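You operate a simulated robot arm through the tools that you are given. There is no shell and no other tool. Be economical: measure what you need, move in short steps, check, and stop when the job is done.

You run a simulated robot arm. Do the job below in one go: nothing can be reset, and whatever is moved stays where it is left.

TASK
Put the black tea cup on the landing counter by the microwave. Take the teal clip and leave it on the blue saucer. Take the big tofu and leave it in the green bowl. Put the teal bowl on the prep counter away on the open pan cabinet shelf. Take the soup ladle on the prep counter and put it away on the top of the long wall shelf. Take the orange hand brush and put it on the prep counter. Put the purple scoop on the table top away on the chair on the bin side seat. Do these in any order.

It is judged by the outcome, as a careful person would: the job done as asked, and still so three seconds after it is handed in. It fails if anything else is knocked over, pushed out of place, dropped, spilled or broken.

THE ROBOT
A 6-joint arm with a four-finger gripper on a trunk, on a base that drives. Base frame: it is fixed to the floor where the robot stands at the start and does not move with it; the origin is under the middle of the robot, x ahead of it, y to its left, z up. Units: mm, degrees, N and s.
Its first joint turns from -166.0 to 166.0 degrees. Places, roughly: big tofu (5x5x4 cm) [-1500, 0, 1000]; black tea cup (8x8x7 cm) [800, 200, 900]; blue saucer (12x12x3 cm) [-200, -1300, 900]; chair on the bin side seat [-1700, -4000, 500]; green bowl (17x17x8 cm) [400, -1300, 900]; landing counter by the microwave [-1000, 1000, 900]; open pan cabinet shelf [-1300, 300, 600]; orange hand brush (13x5x7 cm) [-2600, -3200, 800]; prep counter [-2000, -500, 900]; purple scoop (14x6x4 cm) [-2400, -3400, 800]; soup ladle (29x9x12 cm) [-1800, -400, 900]; teal bowl [-1750, 0, 1000]; teal clip (4x6x9 cm) [200, -1000, 1000]; top of the long wall shelf (25x155 cm) [-1400, 780, 1420]. Payload 3.43 kg.
The tool frame sits at the grasp point between the pads (the TCP): z along the fingers, y along the line on which they close. The tips reach 30 mm beyond it. The gripper opens to 120 mm. The gripper's body begins 85 mm behind the TCP.
Orientation is that of the tool frame in the base frame, as [roll, pitch, yaw] about the fixed x, y, z axes, in that order (R = Rz(yaw) Ry(pitch) Rx(roll)). With the fingers straight down and closing along the base's y, the tool's x points along the base's -x, its y along +y and its z along -z.

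THE INTERFACE
- The arm moves only by the tool servo_tool. Its argument "targets" is a list of rows, each a list of 7 numbers: the shift along the tool's x, y, z in mm, then the turn, a rotation vector about the tool's x, y, z in degrees, then the opening, from 0 (shut) to 1 (fully open). In form: [[dx, dy, dz, wx, wy, wz, gripper], ...]. A call has 1 to 10 rows; each row shifts and turns the commanded pose from where the row before left it, along the tool's axes as they then stand. Rows are played at 5 a second. More than 50 mm and 8.6 degrees between two rows, or a gripper value outside its range, and nothing of the call is played. Where a pose cannot be reached the arm comes as near as it can. A force on the tool above 40 N (or 10 N above the force at the start of the call, whichever is more), or a blocked arm, ends the call early, and 0.2 s more pass. Each finger halts on what it meets, pressing with about 37 N; the grip force reading is that of the motor and also rises with nothing between the fingers. The clock runs only during rows and for 0.2 s after the last one: add rows that do not move to give the fingers time. The reply holds the time, the measured pose of the TCP, the force on the tool along the base axes, the opening and the grip force, in the units named above and with some noise, with the torque about the TCP (base axes, N m) and any sound that the robot's microphone picked up.
- Cameras (640 x 400 px; columns grow to the right, rows downward): "scene" is now at [-235.6, 220.2, 1186.2]; the picture's right is [0.33, -0.94, -0.00], its down [-0.86, -0.30, -0.42] and it looks along [0.40, 0.14, -0.91] (base axes); focal length 214 px, centre (320, 200). "wrist" rides on the gripper at [72, -17, -121] in the tool frame; the picture's right is [0.23, 0.97, 0.00], its down [-0.81, 0.19, -0.55] and it looks along [-0.54, 0.13, 0.83] (tool axes); focal length 275 px, centre (320, 200). There is no depth. A picture from a camera that has moved, and an enlarged one, comes with that camera's place and axes in the base frame and with its lens. The place of the scene camera against the robot may be out by one fixed shift of up to 25 mm in any direction.
- snapshot(camera): a new picture of that camera. It takes no simulated time.
- drive_base(legs): drives the robot by 1 to 6 legs, each [ahead, turn to the left] in mm and degrees, along the robot's own axes; the way and the turn of a leg run together, so that a leg with both is an arc; at most 1500 mm and 180 degrees a leg. The arm and the cameras ride along, it lands a little off, and it stops where it bumps. It gives what a move gives.
- turn_head(pan, tilt): turns the head with the scene camera to pan (to the left, within 143 degrees either way) and tilt (down, from -29 to 69), counted from straight ahead of the robot. It gives what a move gives.
- close_up(camera, box): a new picture of the part [left, top, right, bottom] of that camera's present view, enlarged. It takes no simulated time.
- hand_in(): hands the job in; it is judged then, once.

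Go step by step. Nothing tells you exact positions but the pictures and the camera data: compare them with the known pose of the tool, close in by small moves and look again before you grip or let go. The budget is 207 turns and 192 pictures, counting those below and the enlarged ones. Unless the task says otherwise, let go and move clear before handing in, and close with one line.

The tools are called after "Request:" as a command line: name --pt "numbers of a row" for each row, then --argument value for the rest, lists and objects as JSON in quotes. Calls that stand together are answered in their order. servo_tool: Moves the arm, as the interface text tells. Its arguments: {"type":"object","properties":{"targets":{"type":"array"}},"required":["targets"]} The other tools are called the same way: drive_base (legs) drives the base; turn_head (pan, tilt) turns the head that bears the scene camera; snapshot (camera) takes a picture; close_up (camera, box) takes an enlarged picture of a part of a camera's view; hand_in () hands the job in.

At the start:

```text
time_s: 0.0
tcp_pos: [-189.3, -402.0, 1114.4]
orientation: [-180.0, 0.0, 180.0]
contact_force: [-0.5, 0.7, 0.6]
wrist_torque: [0.01, -0.03, 0.0]
grip_width: 120.1
grasp_force: 0.1
robot x, y, heading: [3.4, 0.8, -0.4]
head pan, tilt: [19.4, 64.3]
```

scene: 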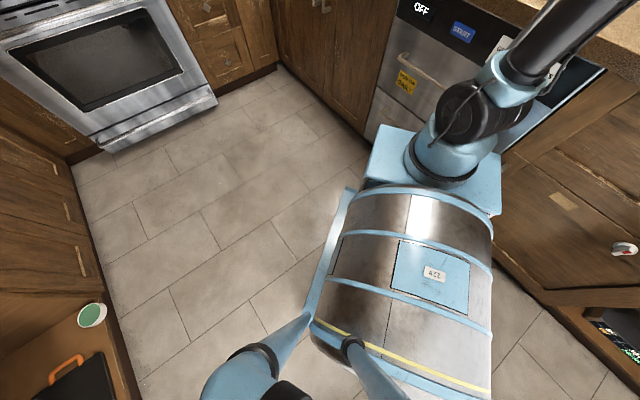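
wrist: 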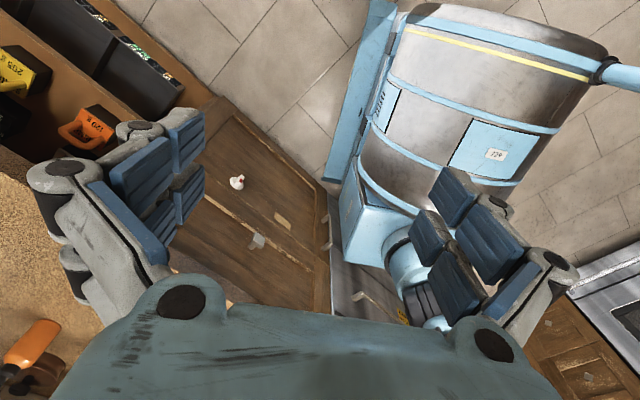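

I see the robot from above, standing in a kitchen with a counter around it. I'll look around with the head first.

Request:
turn_head --pan 0 --tilt 25

Request:
snapshot --camera "scene"

Request:
turn_head --pan -75 --tilt 25

Request:
snapshot --camera "scene"

Request:
turn_head --pan -140 --tilt 25

Request:
snapshot --camera "scene"

Request:
turn_head --pan 140 --tilt 25

Request:
snapshot --camera "scene"

Request:
turn_head --pan 75 --tilt 25

Request:
snapshot --camera "scene"

```text
time_s: 1.1
tcp_pos: [-201.0, -401.9, 1111.5]
orientation: [-180.0, 0.7, 179.9]
contact_force: [0.2, 0.3, 0.2]
wrist_torque: [0.02, 0.03, 0.0]
grip_width: 119.9
grasp_force: 0.1
robot x, y, heading: [-0.4, -1.1, -0.2]
head pan, tilt: [0.0, 25.0]
```

```text
189 pictures are left
camera scene: at [-200.8, 199.8, 1240.6], right [0.0, -1.0, 0.0], down [-0.44, 0.0, -0.9], along [0.9, 0.0, -0.44], focal length 214 px, centre (320, 200)
```

scene: 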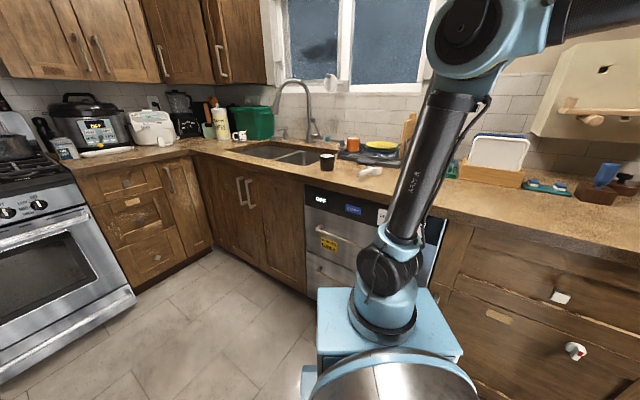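

```text
time_s: 2.5
tcp_pos: [-202.0, -402.7, 1110.8]
orientation: [179.9, 0.6, 179.9]
contact_force: [0.1, -0.1, 0.3]
wrist_torque: [-0.02, 0.05, -0.01]
grip_width: 120.1
grasp_force: 0.1
robot x, y, heading: [-1.3, -1.1, 0.1]
head pan, tilt: [-75.0, 25.0]
```

```text
188 pictures are left
camera scene: at [-269.0, 110.8, 1241.5], right [-0.97, -0.26, 0.01], down [-0.12, 0.41, -0.9], along [0.23, -0.88, -0.43], focal length 214 px, centre (320, 200)
```

scene: 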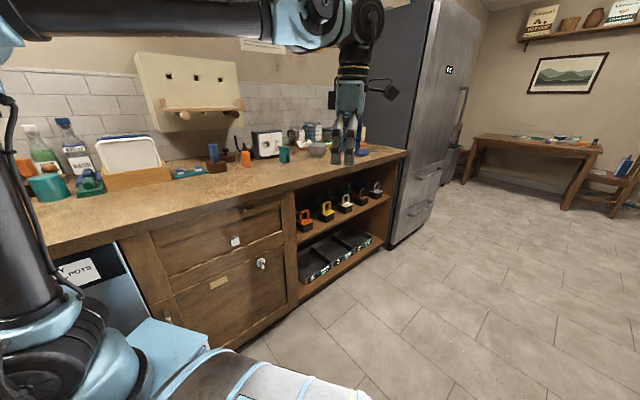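

```text
time_s: 3.9
tcp_pos: [-202.4, -402.5, 1112.3]
orientation: [180.0, 0.6, -180.0]
contact_force: [0.6, -1.1, -0.7]
wrist_torque: [0.03, 0.0, 0.0]
grip_width: 119.9
grasp_force: 0.1
robot x, y, heading: [-1.2, 4.2, -0.3]
head pan, tilt: [-140.0, 25.0]
```

```text
187 pictures are left
camera scene: at [-363.4, 140.5, 1242.8], right [-0.64, 0.77, 0.01], down [0.31, 0.27, -0.91], along [-0.7, -0.58, -0.41], focal length 214 px, centre (320, 200)
```

scene: 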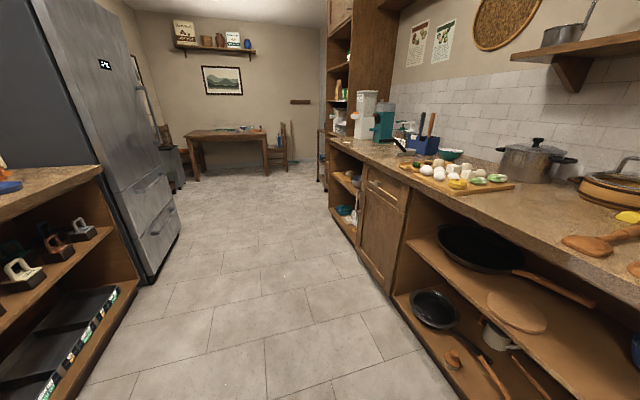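

```text
time_s: 7.8
tcp_pos: [-202.6, -402.0, 1111.2]
orientation: [180.0, 0.6, -179.9]
contact_force: [-0.2, 0.5, 0.3]
wrist_torque: [0.01, 0.0, -0.02]
grip_width: 119.8
grasp_force: 0.0
robot x, y, heading: [1.1, 1.1, -0.2]
head pan, tilt: [140.0, 25.0]
```

```text
186 pictures are left
camera scene: at [-363.5, 259.1, 1242.8], right [0.64, 0.77, -0.01], down [0.31, -0.27, -0.91], along [-0.7, 0.58, -0.41], focal length 214 px, centre (320, 200)
```

scene: 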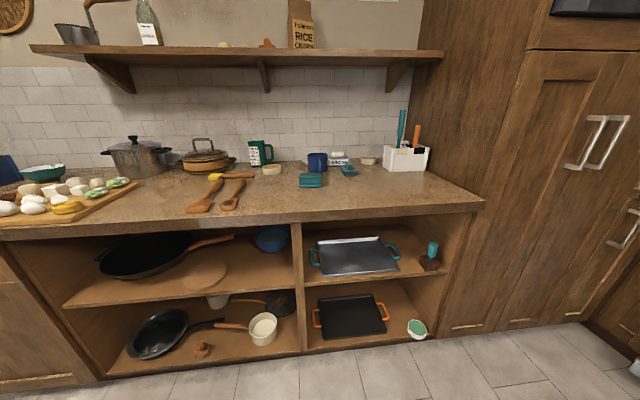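

```text
time_s: 9.1
tcp_pos: [-201.4, -403.5, 1111.5]
orientation: [180.0, 0.5, -180.0]
contact_force: [0.7, -0.3, 0.3]
wrist_torque: [0.01, 0.04, -0.03]
grip_width: 120.1
grasp_force: 0.1
robot x, y, heading: [2.0, -0.0, 0.2]
head pan, tilt: [75.0, 25.0]
```

```text
185 pictures are left
camera scene: at [-269.1, 288.8, 1241.5], right [0.97, -0.26, -0.01], down [-0.12, -0.41, -0.9], along [0.23, 0.88, -0.43], focal length 214 px, centre (320, 200)
```

scene: 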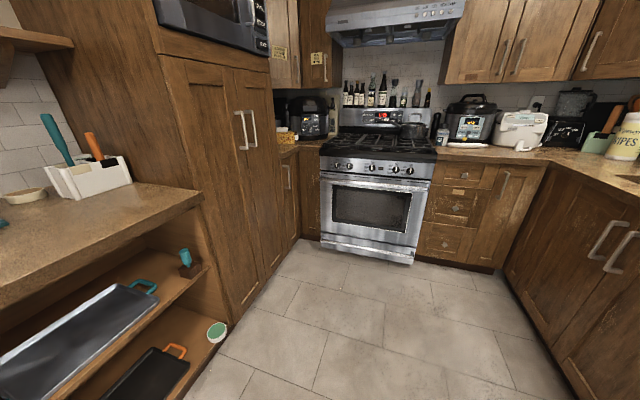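

The kitchen runs diagonally in the base frame (aisle direction about 56°). I'll look closely at the cup first, and at the clip side and robot's own footprint.

Request:
turn_head --pan 0 --tilt 40

Request:
close_up --camera "scene" --box '[220, 20, 420, 145]'

Request:
snapshot --camera "scene"

Request:
turn_head --pan -75 --tilt 25

Request:
close_up --camera "scene" --box '[190, 95, 410, 232]'

```text
time_s: 10.6
tcp_pos: [-202.5, -403.1, 1111.0]
orientation: [-180.0, 0.6, 180.0]
contact_force: [0.6, -0.3, 0.3]
wrist_torque: [0.01, -0.02, -0.01]
grip_width: 119.7
grasp_force: 0.1
robot x, y, heading: [-1.8, 4.0, -0.0]
head pan, tilt: [0.0, 40.0]
```

```text
3.20 times, centred on (320, 82) of scene
camera zoom: at [-208.2, 199.9, 1217.4], right [0.0, -1.0, 0.0], down [-0.65, 0.0, -0.76], along [0.76, 0.0, -0.65], focal length 686 px, centre (320, 576)
```

zoom: 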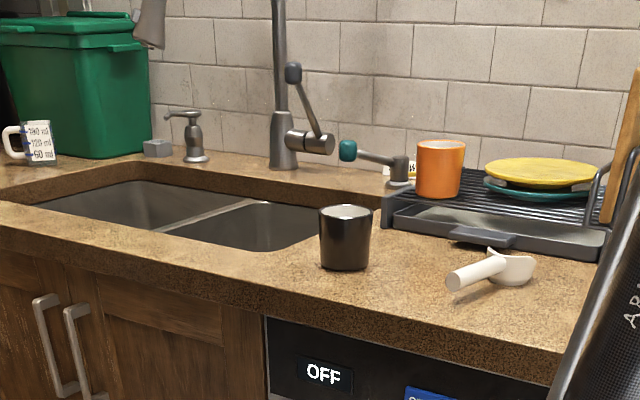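

```text
183 pictures are left
camera scene: at [-208.2, 199.9, 1217.4], right [0.0, -1.0, 0.0], down [-0.65, 0.0, -0.76], along [0.76, 0.0, -0.65], focal length 214 px, centre (320, 200)
```

scene: 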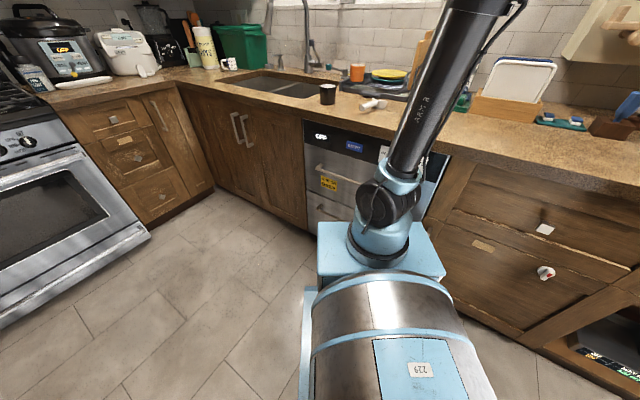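

```text
time_s: 12.1
tcp_pos: [-203.0, -402.6, 1111.3]
orientation: [180.0, 0.6, 179.9]
contact_force: [0.6, 0.2, 0.3]
wrist_torque: [-0.01, 0.0, 0.0]
grip_width: 120.1
grasp_force: 0.0
robot x, y, heading: [1.6, 0.8, -0.2]
head pan, tilt: [-75.0, 25.0]
```

```text
2.91 times, centred on (300, 164) of scene
camera zoom: at [-269.0, 110.8, 1241.5], right [-0.97, -0.26, 0.01], down [-0.12, 0.41, -0.9], along [0.23, -0.88, -0.43], focal length 624 px, centre (378, 306)
```

zoom: 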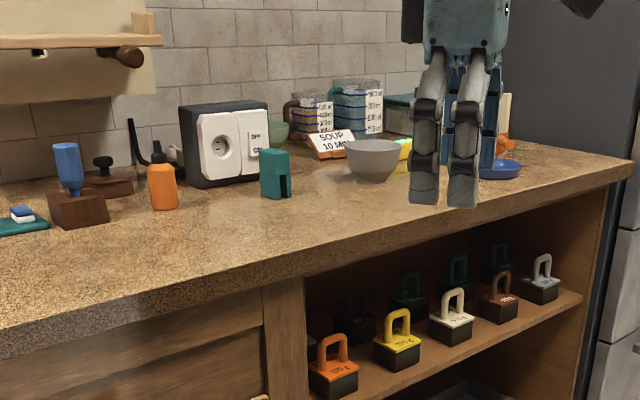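

The black tea cup stands at about (870, 165) beside the sink; the green bowl is behind the socket box, and the blue saucer sits right under the arm's present side. I'll swing the arm round at height toward the cup.

Request:
servo_tool --pt "-40.6 -27.6 -10 0 0 0 1" --pt "-40.6 -27.6 -10 0 0 0 1" --pt "-40.6 -27.6 -10 0 0 0 1" --pt "-40.6 -27.6 -10 0 0 0 1" --pt "-40.6 -27.6 -10 0 0 0 1" --pt "-47.5 -5 0 0 0 0 1" --pt "-47.5 -5 0 0 0 0 1" --pt "-47.5 -5 0 0 0 0 1" --pt "-47.5 -5 0 0 0 0 1"

Request:
servo_tool --pt "-48 13 0 0 0 0 1" --pt "-48 13 0 0 0 0 1" --pt "-48 13 0 0 0 0 1" --pt "-48 13 0 0 0 0 1" --pt "-48 13 0 0 0 0 1" --pt "-48 13 0 0 0 0 1" --pt "-33 36 0 0 0 0 1" --pt "-33 36 0 0 0 0 1" --pt "-33 36 0 0 0 0 1" --pt "-33 36 0 0 0 0 1"

Request:
servo_tool --pt "-33 36 0 0 0 0 1" --pt "-33 36 0 0 0 0 1" --pt "-11 46 0 0 0 0 1" --pt "-11 46 0 0 0 0 1" --pt "-11 46 0 0 0 0 1" --pt "-11 46 0 0 0 0 1" --pt "-11 46 0 0 0 0 1" --pt "-11 46 0 0 0 0 1" --pt "-11 46 0 0 0 0 1" --pt "0 0 0 0 0 0 1"

Request:
snapshot --camera "wrist"

```text
refused: row 1 steps farther than a row can; nothing moved
```

```text
time_s: 14.2
tcp_pos: [216.4, -181.3, 1116.2]
orientation: [-179.9, 0.6, -180.0]
contact_force: [-0.4, -0.2, 0.6]
wrist_torque: [0.02, 0.01, -0.03]
grip_width: 120.2
grasp_force: 0.0
robot x, y, heading: [-3.9, 1.1, 0.1]
head pan, tilt: [-75.0, 25.0]
```

```text
time_s: 16.6
tcp_pos: [463.6, 74.2, 1133.1]
orientation: [179.5, 1.2, 140.7]
contact_force: [-1.5, 0.7, 0.1]
wrist_torque: [-0.1, -0.12, 0.04]
grip_width: 120.0
grasp_force: 0.1
out of reach, approached as far as the arm can: row 3, 4
robot x, y, heading: [-0.6, 2.2, -0.0]
head pan, tilt: [-75.0, 25.0]
stopped in row 10: the arm was blocked; the commanded pose is now the measured one
```

```text
181 pictures are left
camera wrist: at [393.9, 109.0, 1253.3], right [0.44, 0.9, 0.0], down [0.74, -0.36, 0.57], along [0.51, -0.25, -0.82], focal length 275 px, centre (320, 200)
```

wrist: 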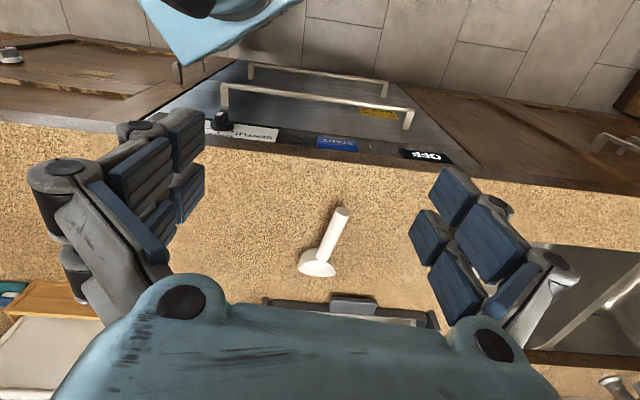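

The arm cut across its own inner limit but nothing was touched; it is now in front of the sink counter with the white scoop in view. I'll extend outward toward the cup, then turn the tool.

Request:
servo_tool --pt "-36.2 27 0 0 0 0 1" --pt "-36.2 27 0 0 0 0 1" --pt "-36.2 27 0 0 0 0 1" --pt "-36.2 27 0 0 0 0 1" --pt "-36.2 27 0 0 0 0 1" --pt "0 0 0 0 0 -8 1" --pt "0 0 0 0 0 -8 1" --pt "0 0 0 0 0 -8 1" --pt "0 0 0 0 0 -8 1" --pt "0 0 0 0 0 -8 1"

Request:
snapshot --camera "wrist"

```text
time_s: 18.9
tcp_pos: [690.3, 65.9, 1136.5]
orientation: [-179.6, 1.2, -179.2]
contact_force: [0.7, -0.5, 0.1]
wrist_torque: [0.0, 0.0, 0.0]
grip_width: 120.2
grasp_force: 0.2
robot x, y, heading: [0.4, -1.2, 0.1]
head pan, tilt: [-75.0, 25.0]
```

```text
180 pictures are left
camera wrist: at [615.6, 49.2, 1257.2], right [-0.24, 0.97, -0.01], down [0.8, 0.21, 0.57], along [0.55, 0.13, -0.82], focal length 275 px, centre (320, 200)
```

wrist: 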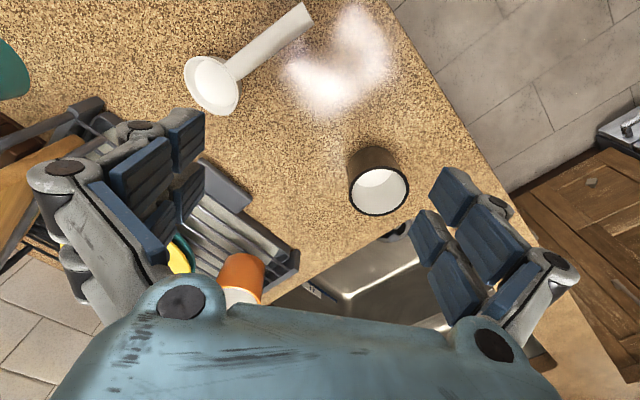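

The cup is plainly in view; wrist geometry puts it near (765, 155). I'll move above it and re-measure from a second height.

Request:
servo_tool --pt "-25 30 20 0 0 0 1" --pt "-25 30 20 0 0 0 1" --pt "0 25 20 0 0 0 1" --pt "0 0 0 0 0 0 1"

Request:
snapshot --camera "wrist"

```text
time_s: 19.9
tcp_pos: [739.2, 151.6, 1076.7]
orientation: [-179.7, 1.2, -179.3]
contact_force: [0.2, -0.7, -0.2]
wrist_torque: [-0.01, 0.0, -0.03]
grip_width: 120.1
grasp_force: 0.1
robot x, y, heading: [-1.2, 2.8, -0.0]
head pan, tilt: [-75.0, 25.0]
```

```text
179 pictures are left
camera wrist: at [664.8, 134.9, 1197.2], right [-0.24, 0.97, -0.01], down [0.8, 0.21, 0.57], along [0.55, 0.13, -0.82], focal length 275 px, centre (320, 200)
```

wrist: 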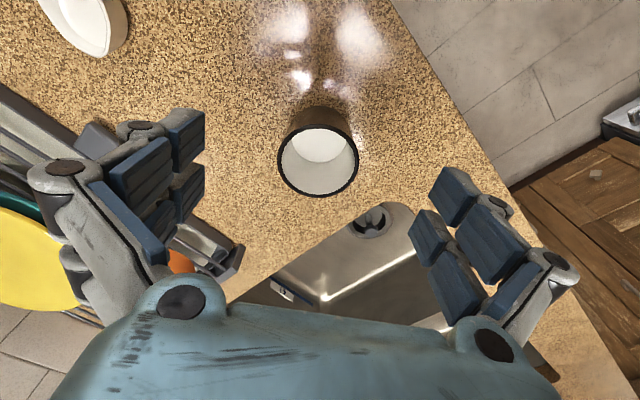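

Triangulation gives the cup rim at (769, 157, 981), counter about 911. I'll centre over it, lower, and close.

Request:
servo_tool --pt "-30 5 0 0 0 0 1" --pt "0 0 42 0 0 0 1" --pt "0 0 42 0 0 0 1" --pt "0 0 40 0 0 0 1" --pt "0 0 0 0 0 0 1"

Request:
snapshot --camera "wrist"

```text
time_s: 21.1
tcp_pos: [773.1, 153.8, 957.4]
orientation: [-179.7, 1.3, -179.3]
contact_force: [-1.0, -0.1, 0.0]
wrist_torque: [0.04, 0.0, 0.01]
grip_width: 120.2
grasp_force: 0.1
robot x, y, heading: [-2.1, 1.0, -0.4]
head pan, tilt: [-75.0, 25.0]
```

```text
178 pictures are left
camera wrist: at [699.1, 137.7, 1077.0], right [-0.24, 0.97, -0.01], down [0.8, 0.21, 0.57], along [0.55, 0.13, -0.82], focal length 275 px, centre (320, 200)
```

wrist: 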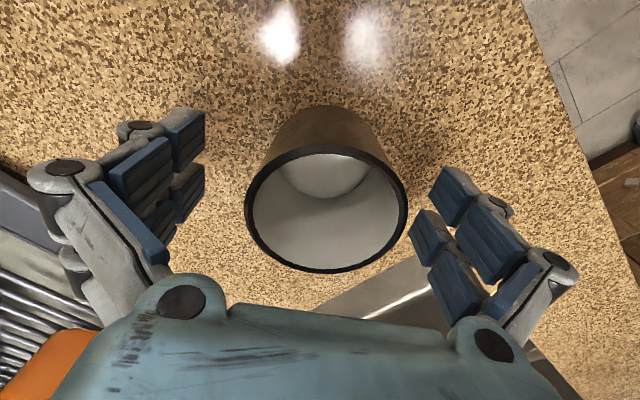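

The cup is centred between the fingers. Closing and lifting a little.

Request:
servo_tool --pt "3 3 5 0 0 0 1" --pt "0 0 0 0 0 0 0.4" --pt "0 0 0 0 0 0 0.4" --pt "0 0 0 0 0 0 0.4"

Request:
servo_tool --pt "0 0 -25 0 0 0 0.4" --pt "0 0 -40 0 0 0 0.4" --pt "0 0 -45 0 0 0 0.4" --pt "0 0 -45 0 0 0 0.4" --pt "0 0 -45 0 0 0 0.4"

Request:
snapshot --camera "wrist"

```text
time_s: 22.1
tcp_pos: [770.2, 157.2, 951.7]
orientation: [-179.6, 1.2, -179.4]
contact_force: [0.9, -1.5, 7.5]
wrist_torque: [0.14, 0.09, -0.05]
grip_width: 66.1
grasp_force: 37.3
robot x, y, heading: [-0.1, 2.3, -0.4]
head pan, tilt: [-75.0, 25.0]
```

```text
time_s: 23.2
tcp_pos: [767.1, 157.7, 1150.4]
orientation: [-179.7, 1.1, -179.3]
contact_force: [-0.5, -0.3, -1.2]
wrist_torque: [-0.02, 0.01, 0.05]
grip_width: 67.9
grasp_force: 37.4
robot x, y, heading: [-0.3, -2.7, 0.0]
head pan, tilt: [-75.0, 25.0]
```

```text
177 pictures are left
camera wrist: at [691.4, 141.5, 1270.4], right [-0.24, 0.97, -0.01], down [0.8, 0.21, 0.57], along [0.55, 0.13, -0.82], focal length 275 px, centre (320, 200)
```

wrist: 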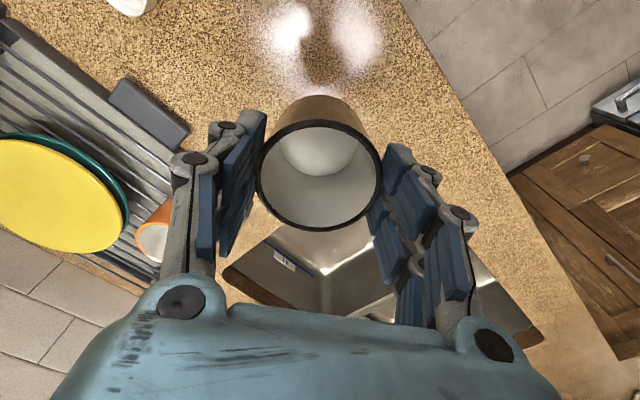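

The cup is held upright, about 40 mm of it below the TCP. I'll retract a little, then turn the robot left toward the microwave side.

Request:
servo_tool --pt "40 -20 0 0 0 0 0.4" --pt "40 -20 0 0 0 0 0.4" --pt "40 -20 0 0 0 0 0.4" --pt "0 0 0 0 0 0 0.4"

Request:
drive_base --legs '[[0, 135]]'

Request:
turn_head --pan 0 --tilt 30

Request:
snapshot --camera "scene"

```text
time_s: 24.2
tcp_pos: [646.3, 96.7, 1147.8]
orientation: [-179.6, 1.2, -179.3]
contact_force: [0.3, 0.9, -1.4]
wrist_torque: [0.01, 0.0, 0.02]
grip_width: 67.9
grasp_force: 37.2
robot x, y, heading: [-0.1, 1.3, -0.0]
head pan, tilt: [-75.0, 25.0]
```

```text
time_s: 29.6
tcp_pos: [-332.2, 523.5, 1164.2]
orientation: [-179.5, 2.5, -66.3]
contact_force: [-3.0, 3.9, -3.7]
wrist_torque: [-0.32, -0.22, 0.02]
grip_width: 68.1
grasp_force: 37.2
robot x, y, heading: [11.6, -4.3, 111.1]
head pan, tilt: [-75.0, 25.0]
stopped in leg 1: the robot was blocked; the commanded pose is now the measured one
```

```text
time_s: 31.1
tcp_pos: [-329.4, 522.5, 1164.6]
orientation: [-179.6, 2.6, -66.3]
contact_force: [0.3, 0.0, -1.9]
wrist_torque: [0.02, -0.03, 0.01]
grip_width: 67.9
grasp_force: 37.3
robot x, y, heading: [13.4, -5.1, 111.0]
head pan, tilt: [0.0, 30.0]
```

```text
176 pictures are left
camera scene: at [-92.0, -252.2, 1232.8], right [0.93, 0.36, 0.0], down [0.18, -0.48, -0.86], along [-0.31, 0.8, -0.51], focal length 214 px, centre (320, 200)
```

scene: 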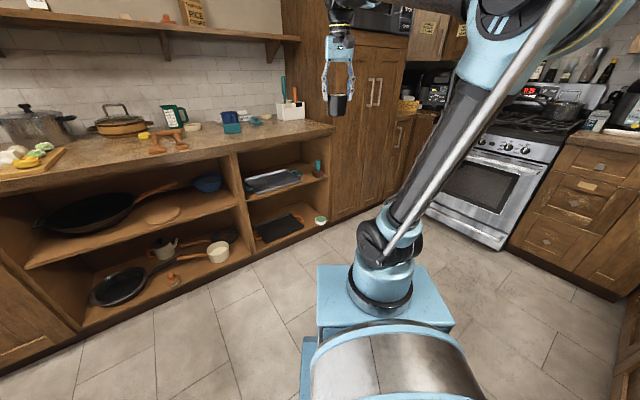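

The rear bumped the counter at heading 111°, so the robot is long behind. I'll pull forward into the aisle, then finish the turn.

Request:
drive_base --legs '[[300, 0], [0, 24], [200, 0]]'

Request:
turn_head --pan 0 --tilt 35

Request:
snapshot --camera "scene"

Request:
snapshot --camera "wrist"

```text
time_s: 35.7
tcp_pos: [-768.0, 751.7, 1163.4]
orientation: [-179.7, 2.5, -41.9]
contact_force: [-0.8, -0.5, -1.5]
wrist_torque: [0.01, -0.01, 0.01]
grip_width: 68.1
grasp_force: 36.7
robot x, y, heading: [-241.5, 412.5, 135.3]
head pan, tilt: [0.0, 30.0]
```

```text
time_s: 36.4
tcp_pos: [-755.7, 741.7, 1170.7]
orientation: [-179.6, 3.4, -41.9]
contact_force: [-0.3, -0.5, -2.0]
wrist_torque: [-0.03, 0.0, 0.03]
grip_width: 68.1
grasp_force: 37.5
robot x, y, heading: [-239.0, 411.0, 135.2]
head pan, tilt: [0.0, 35.0]
```

```text
175 pictures are left
camera scene: at [-225.0, 141.5, 1225.0], right [0.7, 0.71, 0.0], down [0.42, -0.41, -0.81], along [-0.58, 0.57, -0.58], focal length 214 px, centre (320, 200)
```

scene: 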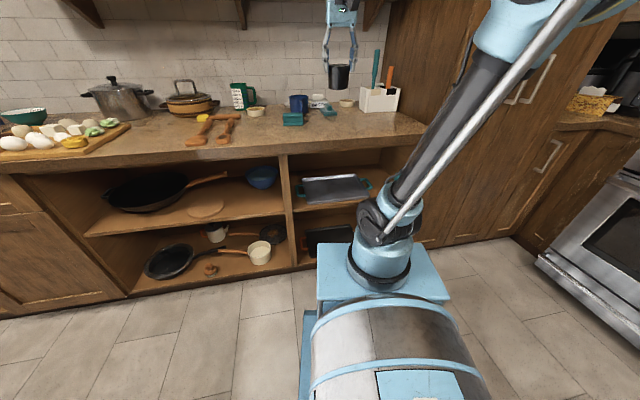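

```text
174 pictures are left
camera wrist: at [-688.5, 700.9, 1288.1], right [-0.48, -0.88, -0.02], down [-0.71, 0.37, 0.6], along [-0.52, 0.3, -0.8], focal length 275 px, centre (320, 200)
```

wrist: 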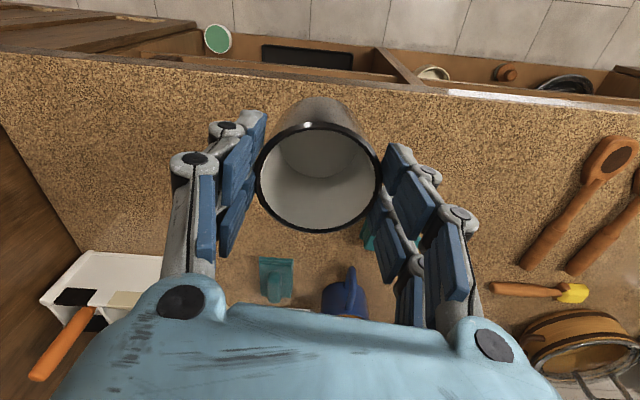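

The landing counter's right front area is free between the white utensil box and the teal clip there. I'll move over about (-860, 970), levelling the tool, and lower part way.

Request:
servo_tool --pt "-38.3 -16.7 0 0 3.4 0 0.4" --pt "-38.3 -16.7 -13 0 0 0 0.4" --pt "-38.3 -16.7 0 0 0 0 0.4" --pt "-38.3 -16.7 0 0 0 0 0.4" --pt "-38.3 -16.7 0 0 0 0 0.4" --pt "-38.3 -16.7 0 0 0 0 0.4" --pt "0 0 45 0 0 0 0.4" --pt "0 0 45 0 0 0 0.4" --pt "0 0 45 0 0 0 0.4" --pt "0 0 0 0 0 0 0.4"

Request:
snapshot --camera "wrist"

Request:
snapshot --camera "scene"

```text
time_s: 38.6
tcp_pos: [-860.9, 969.3, 1051.9]
orientation: [-179.5, -0.1, -41.9]
contact_force: [0.1, 0.3, -1.2]
wrist_torque: [0.0, -0.01, -0.02]
grip_width: 67.8
grasp_force: 37.0
robot x, y, heading: [-243.2, 412.9, 135.4]
head pan, tilt: [0.0, 35.0]
```

```text
173 pictures are left
camera wrist: at [-797.4, 934.7, 1173.2], right [-0.48, -0.88, -0.01], down [-0.74, 0.4, 0.55], along [-0.48, 0.27, -0.84], focal length 275 px, centre (320, 200)
```

wrist: 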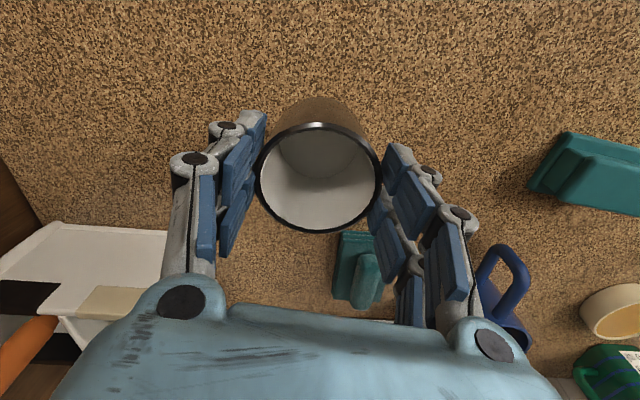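

```text
172 pictures are left
camera scene: at [-225.0, 141.5, 1225.0], right [0.7, 0.71, 0.0], down [0.42, -0.41, -0.81], along [-0.58, 0.57, -0.58], focal length 214 px, centre (320, 200)
```

scene: 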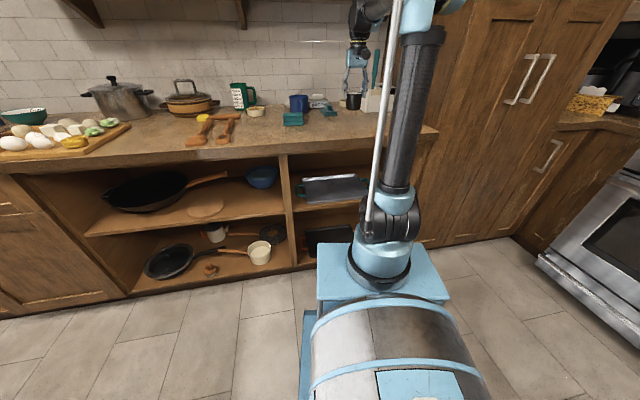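

The spot beneath is clear. Lowering the cup to the counter with a gentle last step.

Request:
servo_tool --pt "0 0 40 0 0 0 0.4" --pt "0 0 40 0 0 0 0.4" --pt "0 0 12 0 0 0 0.4" --pt "0 0 4 0 0 0 0.4" --pt "0 0 3 0 0 0 0.4" --pt "0 0 0 0 0 0 0.4"

```text
time_s: 40.0
tcp_pos: [-860.2, 969.0, 953.2]
orientation: [-179.5, -0.1, -42.0]
contact_force: [-4.2, 0.5, 21.4]
wrist_torque: [0.05, 0.03, -0.01]
grip_width: 66.6
grasp_force: 37.2
robot x, y, heading: [-239.2, 414.1, 135.7]
head pan, tilt: [0.0, 35.0]
```

Contact with the counter (21 N). Opening and lifting clear.

Request:
servo_tool --pt "0 0 -1 0 0 0 0.6" --pt "0 0 0 0 0 0 1" --pt "0 0 0 0 0 0 1" --pt "0 0 0 0 0 0 1" --pt "0 0 -40 0 0 0 1" --pt "0 0 -45 0 0 0 1" --pt "0 0 -45 0 0 0 1" --pt "0 0 -45 0 0 0 1"

Request:
snapshot --camera "wrist"

Request:
turn_head --pan 40 --tilt 25

Request:
snapshot --camera "scene"

```text
time_s: 41.8
tcp_pos: [-859.5, 970.8, 1131.7]
orientation: [-179.5, -0.1, -41.8]
contact_force: [-0.2, 0.7, -0.6]
wrist_torque: [-0.06, 0.0, 0.03]
grip_width: 120.0
grasp_force: 0.1
robot x, y, heading: [-240.1, 412.1, 135.5]
head pan, tilt: [0.0, 35.0]
```

```text
171 pictures are left
camera wrist: at [-796.6, 934.1, 1252.7], right [-0.48, -0.88, -0.01], down [-0.74, 0.4, 0.55], along [-0.48, 0.27, -0.84], focal length 275 px, centre (320, 200)
```

wrist: 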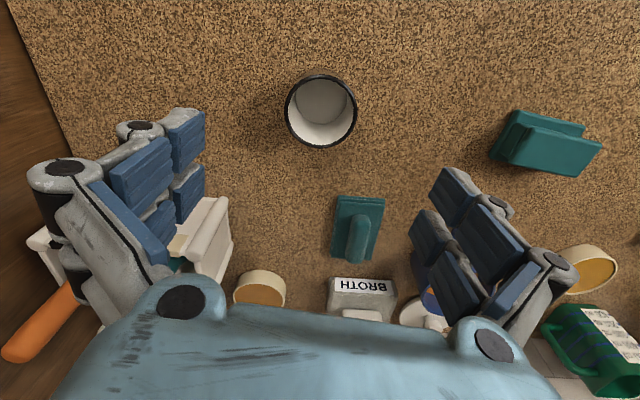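

```text
time_s: 42.8
tcp_pos: [-859.1, 970.4, 1129.1]
orientation: [-179.5, 0.0, -42.0]
contact_force: [-0.3, -0.2, 0.4]
wrist_torque: [0.01, -0.01, 0.01]
grip_width: 119.7
grasp_force: 0.0
robot x, y, heading: [-239.0, 412.4, 135.5]
head pan, tilt: [40.0, 25.0]
```

```text
170 pictures are left
camera scene: at [-254.3, 87.3, 1241.0], right [0.08, 1.0, -0.01], down [0.43, -0.04, -0.9], along [-0.9, 0.07, -0.43], focal length 214 px, centre (320, 200)
```

scene: 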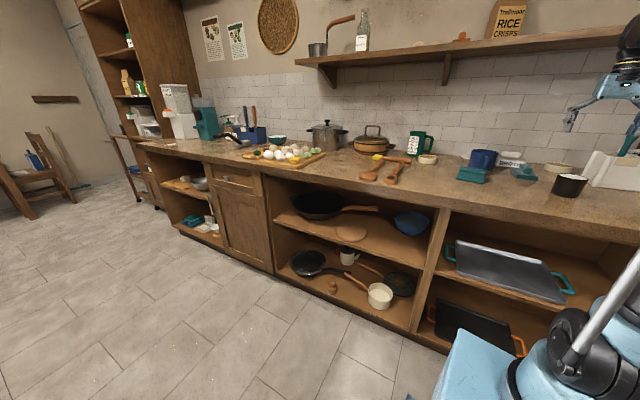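

The cup stands well on the landing counter. Next I look closely at the prep counter, pan shelf and wall shelf.

Request:
close_up --camera "scene" --box '[180, 85, 350, 191]'

Request:
close_up --camera "scene" --box '[250, 170, 450, 300]'

Request:
close_up --camera "scene" --box '[280, 0, 640, 100]'

```text
3.76 times, centred on (265, 138) of scene
camera zoom: at [-254.3, 87.3, 1241.0], right [0.08, 1.0, -0.01], down [0.43, -0.04, -0.9], along [-0.9, 0.07, -0.43], focal length 807 px, centre (527, 433)
```

zoom: 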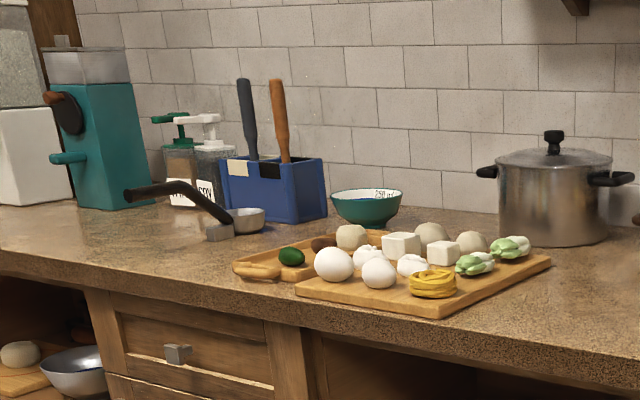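

```text
3.08 times, centred on (350, 235) of scene
camera zoom: at [-254.3, 87.3, 1241.0], right [0.08, 1.0, -0.01], down [0.43, -0.04, -0.9], along [-0.9, 0.07, -0.43], focal length 660 px, centre (228, 92)
```

zoom: 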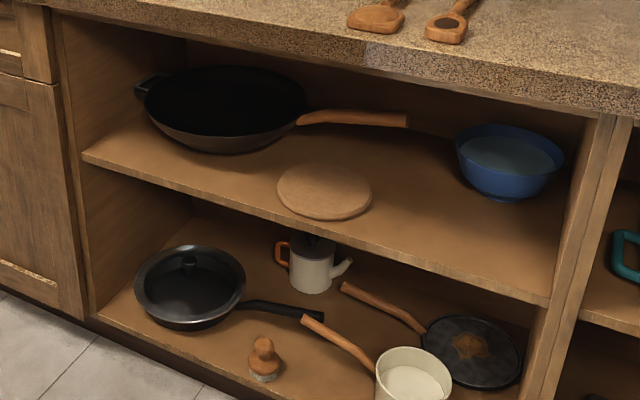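

```text
1.78 times, centred on (460, 50) of scene
camera zoom: at [-254.3, 87.3, 1241.0], right [0.08, 1.0, -0.01], down [0.43, -0.04, -0.9], along [-0.9, 0.07, -0.43], focal length 381 px, centre (71, 467)
```

zoom: 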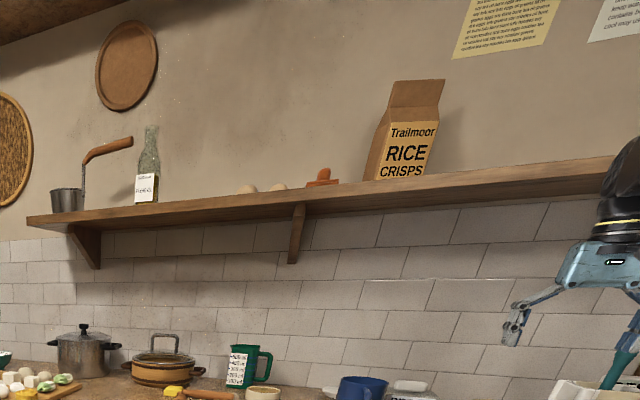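

Next targets: the teal bowl (behind the board), the big tofu and the ladle on the prep counter. I'll retract and raise the arm, then drive along the aisle parallel to the counters.

Request:
servo_tool --pt "36 0 -25 0 0 0 1" --pt "36 0 -25 0 0 0 1" --pt "36 0 -25 0 0 0 1" --pt "36 0 -25 0 0 0 1"

Request:
drive_base --legs '[[0, 90], [900, 0], [0, 10.5]]'

Request:
turn_head --pan -75 --tilt 35

Request:
snapshot --camera "scene"

```text
time_s: 43.8
tcp_pos: [-754.9, 874.5, 1229.4]
orientation: [-179.6, -0.3, -41.9]
contact_force: [-0.2, 0.2, 0.2]
wrist_torque: [-0.06, -0.08, -0.03]
grip_width: 119.8
grasp_force: 0.1
robot x, y, heading: [-241.1, 412.6, 135.2]
head pan, tilt: [40.0, 25.0]
```

```text
time_s: 53.7
tcp_pos: [-1240.8, -808.0, 1229.1]
orientation: [-179.5, -0.1, 58.0]
contact_force: [-0.2, 0.1, 0.9]
wrist_torque: [0.0, -0.05, 0.0]
grip_width: 120.2
grasp_force: 0.1
robot x, y, heading: [-877.2, -219.2, -124.4]
head pan, tilt: [40.0, 25.0]
```

```text
time_s: 55.6
tcp_pos: [-1233.5, -795.1, 1237.2]
orientation: [-179.5, 0.6, 58.1]
contact_force: [0.0, 0.2, 0.2]
wrist_torque: [-0.01, 0.01, -0.04]
grip_width: 120.0
grasp_force: 0.2
robot x, y, heading: [-875.0, -222.2, -124.7]
head pan, tilt: [-75.0, 35.0]
```

```text
166 pictures are left
camera scene: at [-635.1, -47.1, 1225.8], right [0.34, 0.94, 0.01], down [0.55, -0.18, -0.82], along [-0.77, 0.28, -0.58], focal length 214 px, centre (320, 200)
```

scene: 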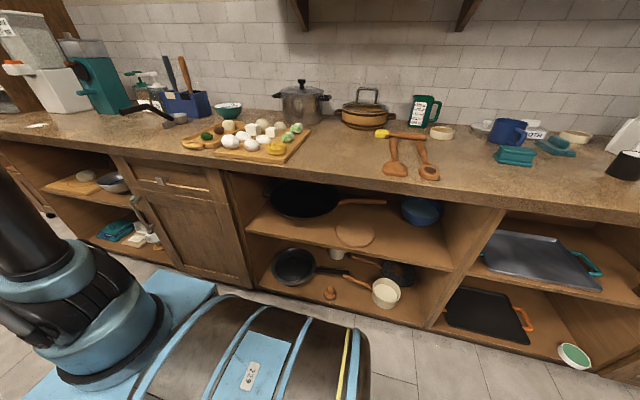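

Robot is now parallel to the prep counter, arm axis about (-985, -376). I'll swing the arm clockwise to face the counter.

Request:
servo_tool --pt "0 -46 0 0 0 5.3 1" --pt "0 -46 0 0 0 5.3 1" --pt "0 -46 0 0 0 5.3 1" --pt "0 -46 0 0 0 5.3 1" --pt "0 -46 0 0 0 5.3 1" --pt "0 -46 0 0 0 5.3 1" --pt "0 -46 0 0 0 5.3 1" --pt "0 -46 0 0 0 5.3 1" --pt "0 0 0 0 0 0 1"

Request:
servo_tool --pt "0 -46 0 0 0 5.3 1" --pt "0 -46 0 0 0 5.3 1" --pt "0 -46 0 0 0 5.3 1" --pt "0 -46 0 0 0 5.3 1" --pt "0 -46 0 0 0 5.3 1" --pt "0 -46 0 0 0 5.3 1" --pt "0 -46 0 0 0 5.3 1" --pt "0 0 0 0 0 0 1"

Request:
snapshot --camera "wrist"

Request:
snapshot --camera "scene"

```text
time_s: 57.6
tcp_pos: [-1463.0, -518.5, 1238.7]
orientation: [179.9, 0.7, 15.6]
contact_force: [-0.3, -0.6, -0.3]
wrist_torque: [0.0, 0.01, 0.01]
grip_width: 119.8
grasp_force: 0.0
robot x, y, heading: [-881.6, -220.4, -124.8]
head pan, tilt: [-75.0, 35.0]
```

```text
time_s: 59.4
tcp_pos: [-1459.0, -201.9, 1237.3]
orientation: [179.6, 0.6, -21.5]
contact_force: [-0.3, 0.4, -0.2]
wrist_torque: [-0.01, 0.02, 0.01]
grip_width: 120.0
grasp_force: 0.0
robot x, y, heading: [-876.5, -216.7, -124.6]
head pan, tilt: [-75.0, 35.0]
```

```text
165 pictures are left
camera wrist: at [-1385.7, -211.0, 1358.6], right [-0.14, -0.99, 0.01], down [-0.82, 0.12, 0.56], along [-0.56, 0.08, -0.83], focal length 275 px, centre (320, 200)
```

wrist: 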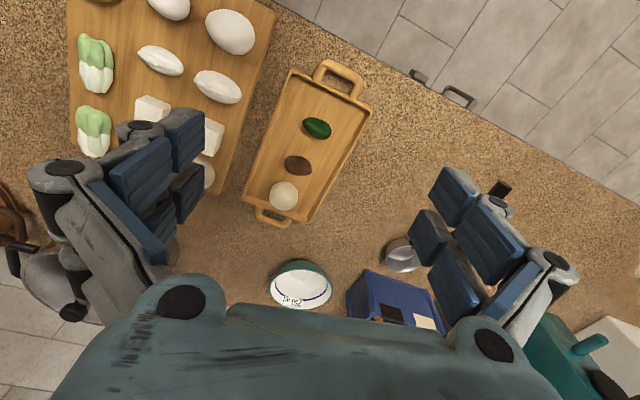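

```text
164 pictures are left
camera scene: at [-635.2, -46.9, 1225.8], right [0.34, 0.94, 0.01], down [0.55, -0.18, -0.82], along [-0.77, 0.28, -0.58], focal length 214 px, centre (320, 200)
```

scene: 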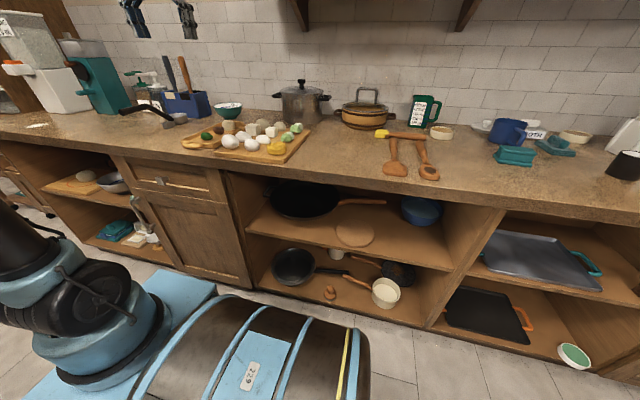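

I can see both boards, two tofu cubes, the bowl at about (-1850, -100), and the ladle. I'll move outward for a better measure of the bowl.

Request:
servo_tool --pt "-45 -5 20 0 0 0 1" --pt "-45 -5 20 0 0 0 1" --pt "-45 -5 20 0 0 0 1" --pt "0 0 0 0 0 0 1"

Request:
snapshot --camera "wrist"

```text
time_s: 60.4
tcp_pos: [-1580.7, -139.5, 1181.5]
orientation: [179.6, 0.7, -21.4]
contact_force: [0.1, -0.3, 0.4]
wrist_torque: [0.03, 0.03, 0.01]
grip_width: 119.9
grasp_force: 0.0
robot x, y, heading: [-875.7, -216.9, -124.7]
head pan, tilt: [-75.0, 35.0]
```

```text
163 pictures are left
camera wrist: at [-1507.8, -148.3, 1300.5], right [-0.14, -0.99, 0.01], down [-0.82, 0.12, 0.56], along [-0.56, 0.08, -0.83], focal length 275 px, centre (320, 200)
```

wrist: 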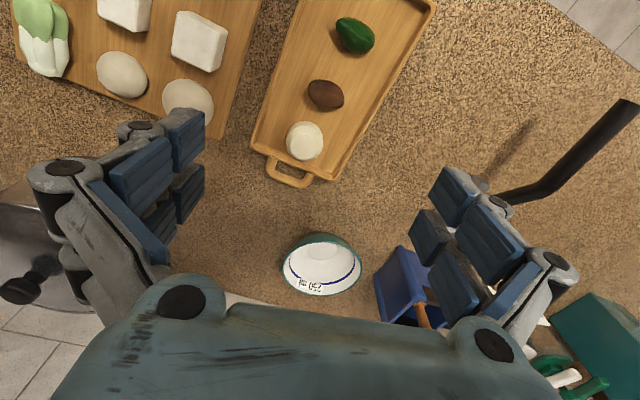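

Triangulated: bowl rim about 140 wide, centre (-1873, -98), rim z about 960. I'll turn the tool so that it can pinch the near rim: rotate 94° about its axis, then tilt 45° outward.

Request:
servo_tool --pt "0 0 0 0 0 -8.5 1" --pt "0 0 0 0 0 -8.5 1" --pt "0 0 0 0 0 -8.5 1" --pt "0 0 0 0 0 -8.5 0.8" --pt "0 0 0 0 0 -8.5 0.6" --pt "0 0 0 0 0 -8.5 0.5" --pt "0 0 0 0 0 -8.5 0.4" --pt "0 0 0 0 0 -8.5 0.4" --pt "0 0 0 0 0 -8.5 0.4" --pt "0 0 0 0 0 -8.5 0.4"

Request:
servo_tool --pt "0 0 0 0 0 -8.5 0.4" --pt "0 0 0 7.5 0 0 0.4" --pt "0 0 0 7.5 0 0 0.4" --pt "0 0 0 7.5 0 0 0.4" --pt "0 0 0 7.5 0 0 0.4" --pt "0 0 0 7.5 0 0 0.4" --pt "0 0 0 7.5 0 0 0.4" --pt "0 0 0 0 0 0 0.4"

Request:
snapshot --camera "wrist"

```text
time_s: 62.6
tcp_pos: [-1581.0, -137.6, 1179.8]
orientation: [-179.4, 0.4, 63.7]
contact_force: [0.1, -0.1, -0.4]
wrist_torque: [0.02, 0.0, 0.02]
grip_width: 48.0
grasp_force: 0.0
robot x, y, heading: [-876.4, -219.1, -124.6]
head pan, tilt: [-75.0, 35.0]
```

```text
time_s: 64.4
tcp_pos: [-1581.4, -138.5, 1181.3]
orientation: [-134.3, 0.4, 72.0]
contact_force: [-0.7, -1.1, 0.8]
wrist_torque: [0.02, 0.01, -0.03]
grip_width: 48.0
grasp_force: 0.0
robot x, y, heading: [-877.7, -220.8, -124.7]
head pan, tilt: [-75.0, 35.0]
```

```text
162 pictures are left
camera wrist: at [-1489.4, -92.9, 1276.6], right [0.72, 0.0, -0.7], down [0.25, -0.93, 0.25], along [-0.65, -0.36, -0.67], focal length 275 px, centre (320, 200)
```

wrist: 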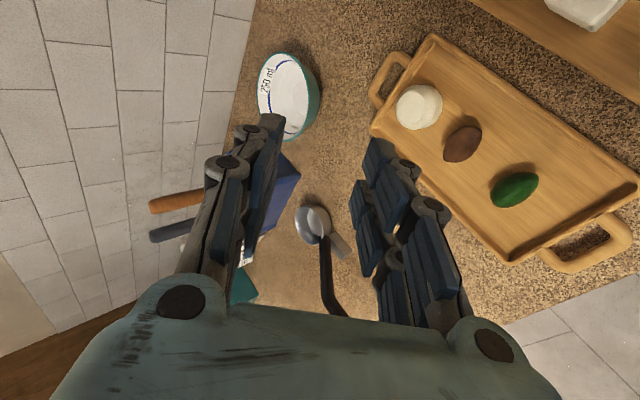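

The tool is tilted and aimed. Moving to 100 mm short of the near rim along the tool axis.

Request:
servo_tool --pt "-10.8 0.3 40.6 0 0 0 0.4" --pt "-10.8 0.3 40.6 0 0 0 0.4" --pt "-10.8 0.3 40.6 0 0 0 0.4" --pt "-10.8 0.3 40.6 0 0 0 0.4" --pt "-10.8 0.3 40.6 0 0 0 0.4" --pt "0 0 0 0 0 0 0.4"

Request:
snapshot --camera "wrist"

Request:
close_up --camera "scene" --box '[120, 30, 340, 168]'

```text
time_s: 65.8
tcp_pos: [-1735.1, -146.1, 1036.8]
orientation: [-134.4, 0.5, 72.2]
contact_force: [0.1, 0.4, 0.7]
wrist_torque: [0.01, 0.02, 0.01]
grip_width: 48.0
grasp_force: 0.1
robot x, y, heading: [-878.8, -220.9, -124.8]
head pan, tilt: [-75.0, 35.0]
```

```text
161 pictures are left
camera wrist: at [-1643.3, -100.5, 1132.8], right [0.72, 0.0, -0.7], down [0.25, -0.93, 0.26], along [-0.65, -0.36, -0.67], focal length 275 px, centre (320, 200)
```

wrist: 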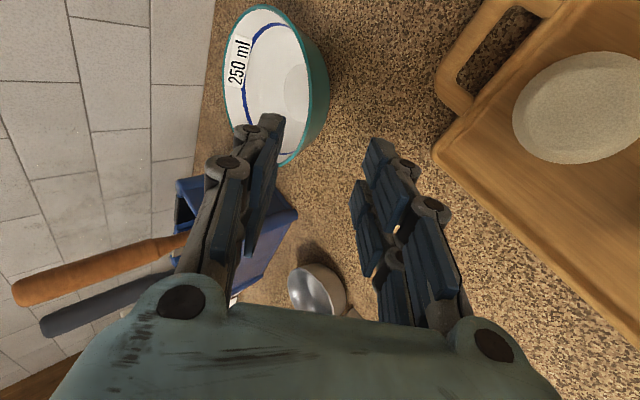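

```text
2.90 times, centred on (230, 99) of scene
camera zoom: at [-635.1, -46.9, 1225.8], right [0.34, 0.94, 0.01], down [0.55, -0.18, -0.82], along [-0.77, 0.28, -0.58], focal length 622 px, centre (581, 493)
```

zoom: 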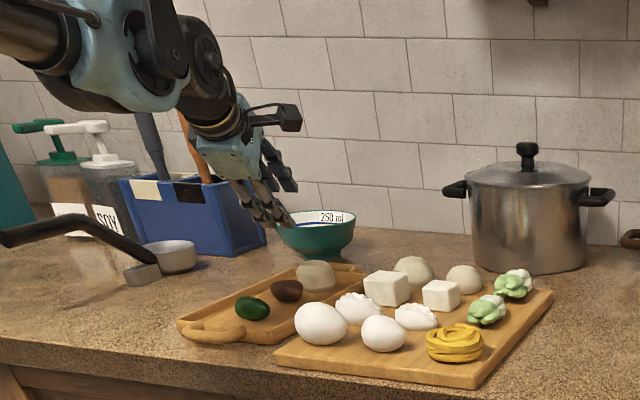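

The scene close-up shows clearly that the left cube is the big tofu. For the bowl, rim is about (−1798, −117, 972) at the near side; I advance half way and check.

Request:
servo_tool --pt "8 0 25 0 0 0 0.4" --pt "0 -1 25 0 0 0 0.4" --pt "0 0 0 0 0 0 0.4"

Request:
snapshot --camera "wrist"

Request:
close_up --camera "scene" --box '[170, 60, 270, 122]'

```text
time_s: 66.6
tcp_pos: [-1768.2, -127.6, 1003.2]
orientation: [-134.4, 0.4, 72.0]
contact_force: [0.6, -0.1, -0.1]
wrist_torque: [0.02, 0.01, 0.0]
grip_width: 48.0
grasp_force: 0.0
robot x, y, heading: [-874.6, -217.0, -124.6]
head pan, tilt: [-75.0, 35.0]
```

```text
159 pictures are left
camera wrist: at [-1676.2, -81.7, 1098.8], right [0.72, 0.0, -0.7], down [0.25, -0.93, 0.26], along [-0.65, -0.36, -0.67], focal length 275 px, centre (320, 200)
```

wrist: 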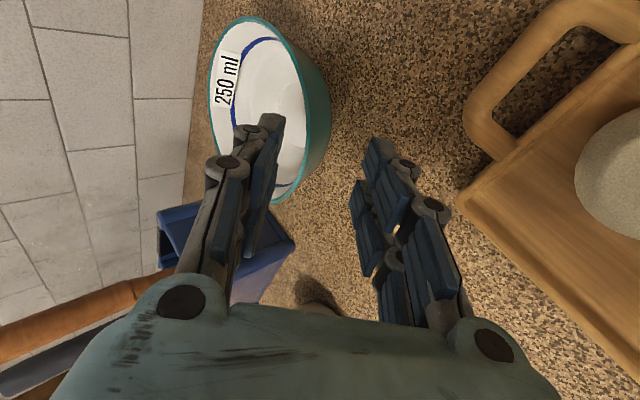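

```text
6.40 times, centred on (220, 91) of scene
camera zoom: at [-635.2, -46.9, 1225.8], right [0.34, 0.94, 0.01], down [0.55, -0.18, -0.82], along [-0.77, 0.28, -0.58], focal length 1373 px, centre (960, 898)
```

zoom: 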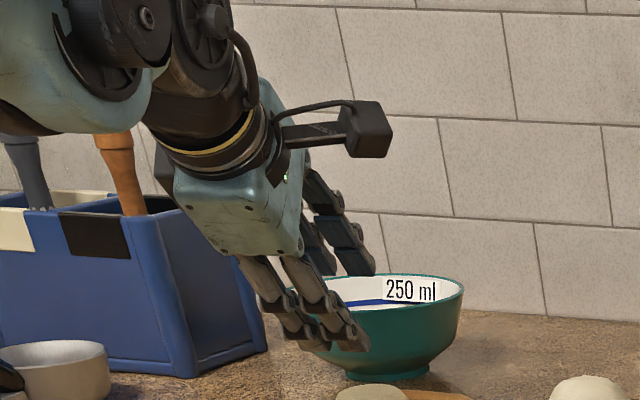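

Rim is about 8–12 mm toward the upper finger; I correct and advance over the rim.

Request:
servo_tool --pt "0 -9 12 0 0 0 0.4" --pt "0 0 22 0 0 0 0.4" --pt "0 0 0 0 0 0 0.4"

Request:
snapshot --camera "wrist"

Request:
close_up --camera "scene" --box '[170, 60, 270, 122]'

```text
time_s: 67.4
tcp_pos: [-1796.6, -119.2, 985.7]
orientation: [-134.4, 0.4, 72.0]
contact_force: [0.4, 0.3, 0.4]
wrist_torque: [-0.01, 0.04, 0.0]
grip_width: 47.9
grasp_force: 0.1
robot x, y, heading: [-880.2, -218.9, -124.8]
head pan, tilt: [-75.0, 35.0]
```

```text
157 pictures are left
camera wrist: at [-1705.6, -73.0, 1082.2], right [0.72, 0.0, -0.7], down [0.25, -0.93, 0.26], along [-0.65, -0.36, -0.67], focal length 275 px, centre (320, 200)
```

wrist: 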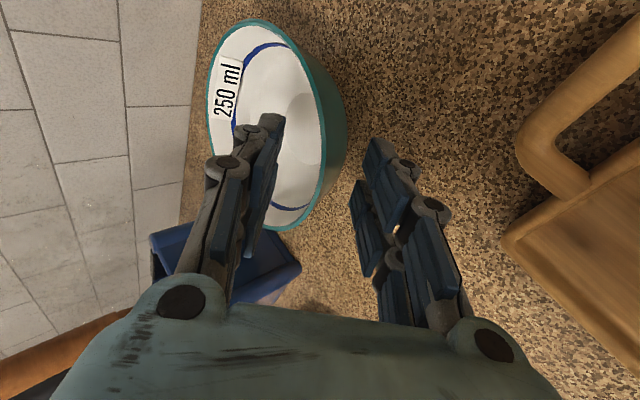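

```text
6.40 times, centred on (220, 91) of scene
camera zoom: at [-635.2, -46.9, 1225.8], right [0.34, 0.94, 0.01], down [0.55, -0.18, -0.82], along [-0.77, 0.28, -0.58], focal length 1373 px, centre (960, 898)
```

zoom: 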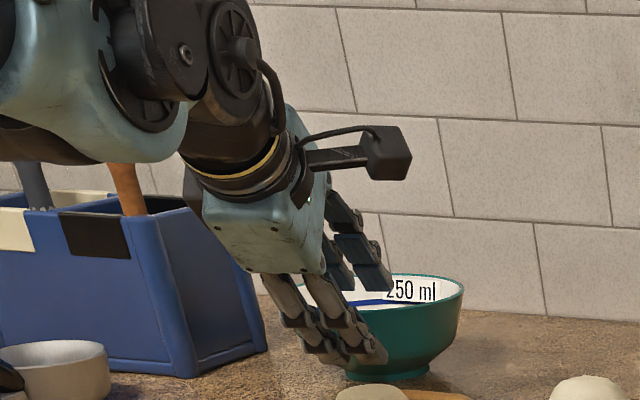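

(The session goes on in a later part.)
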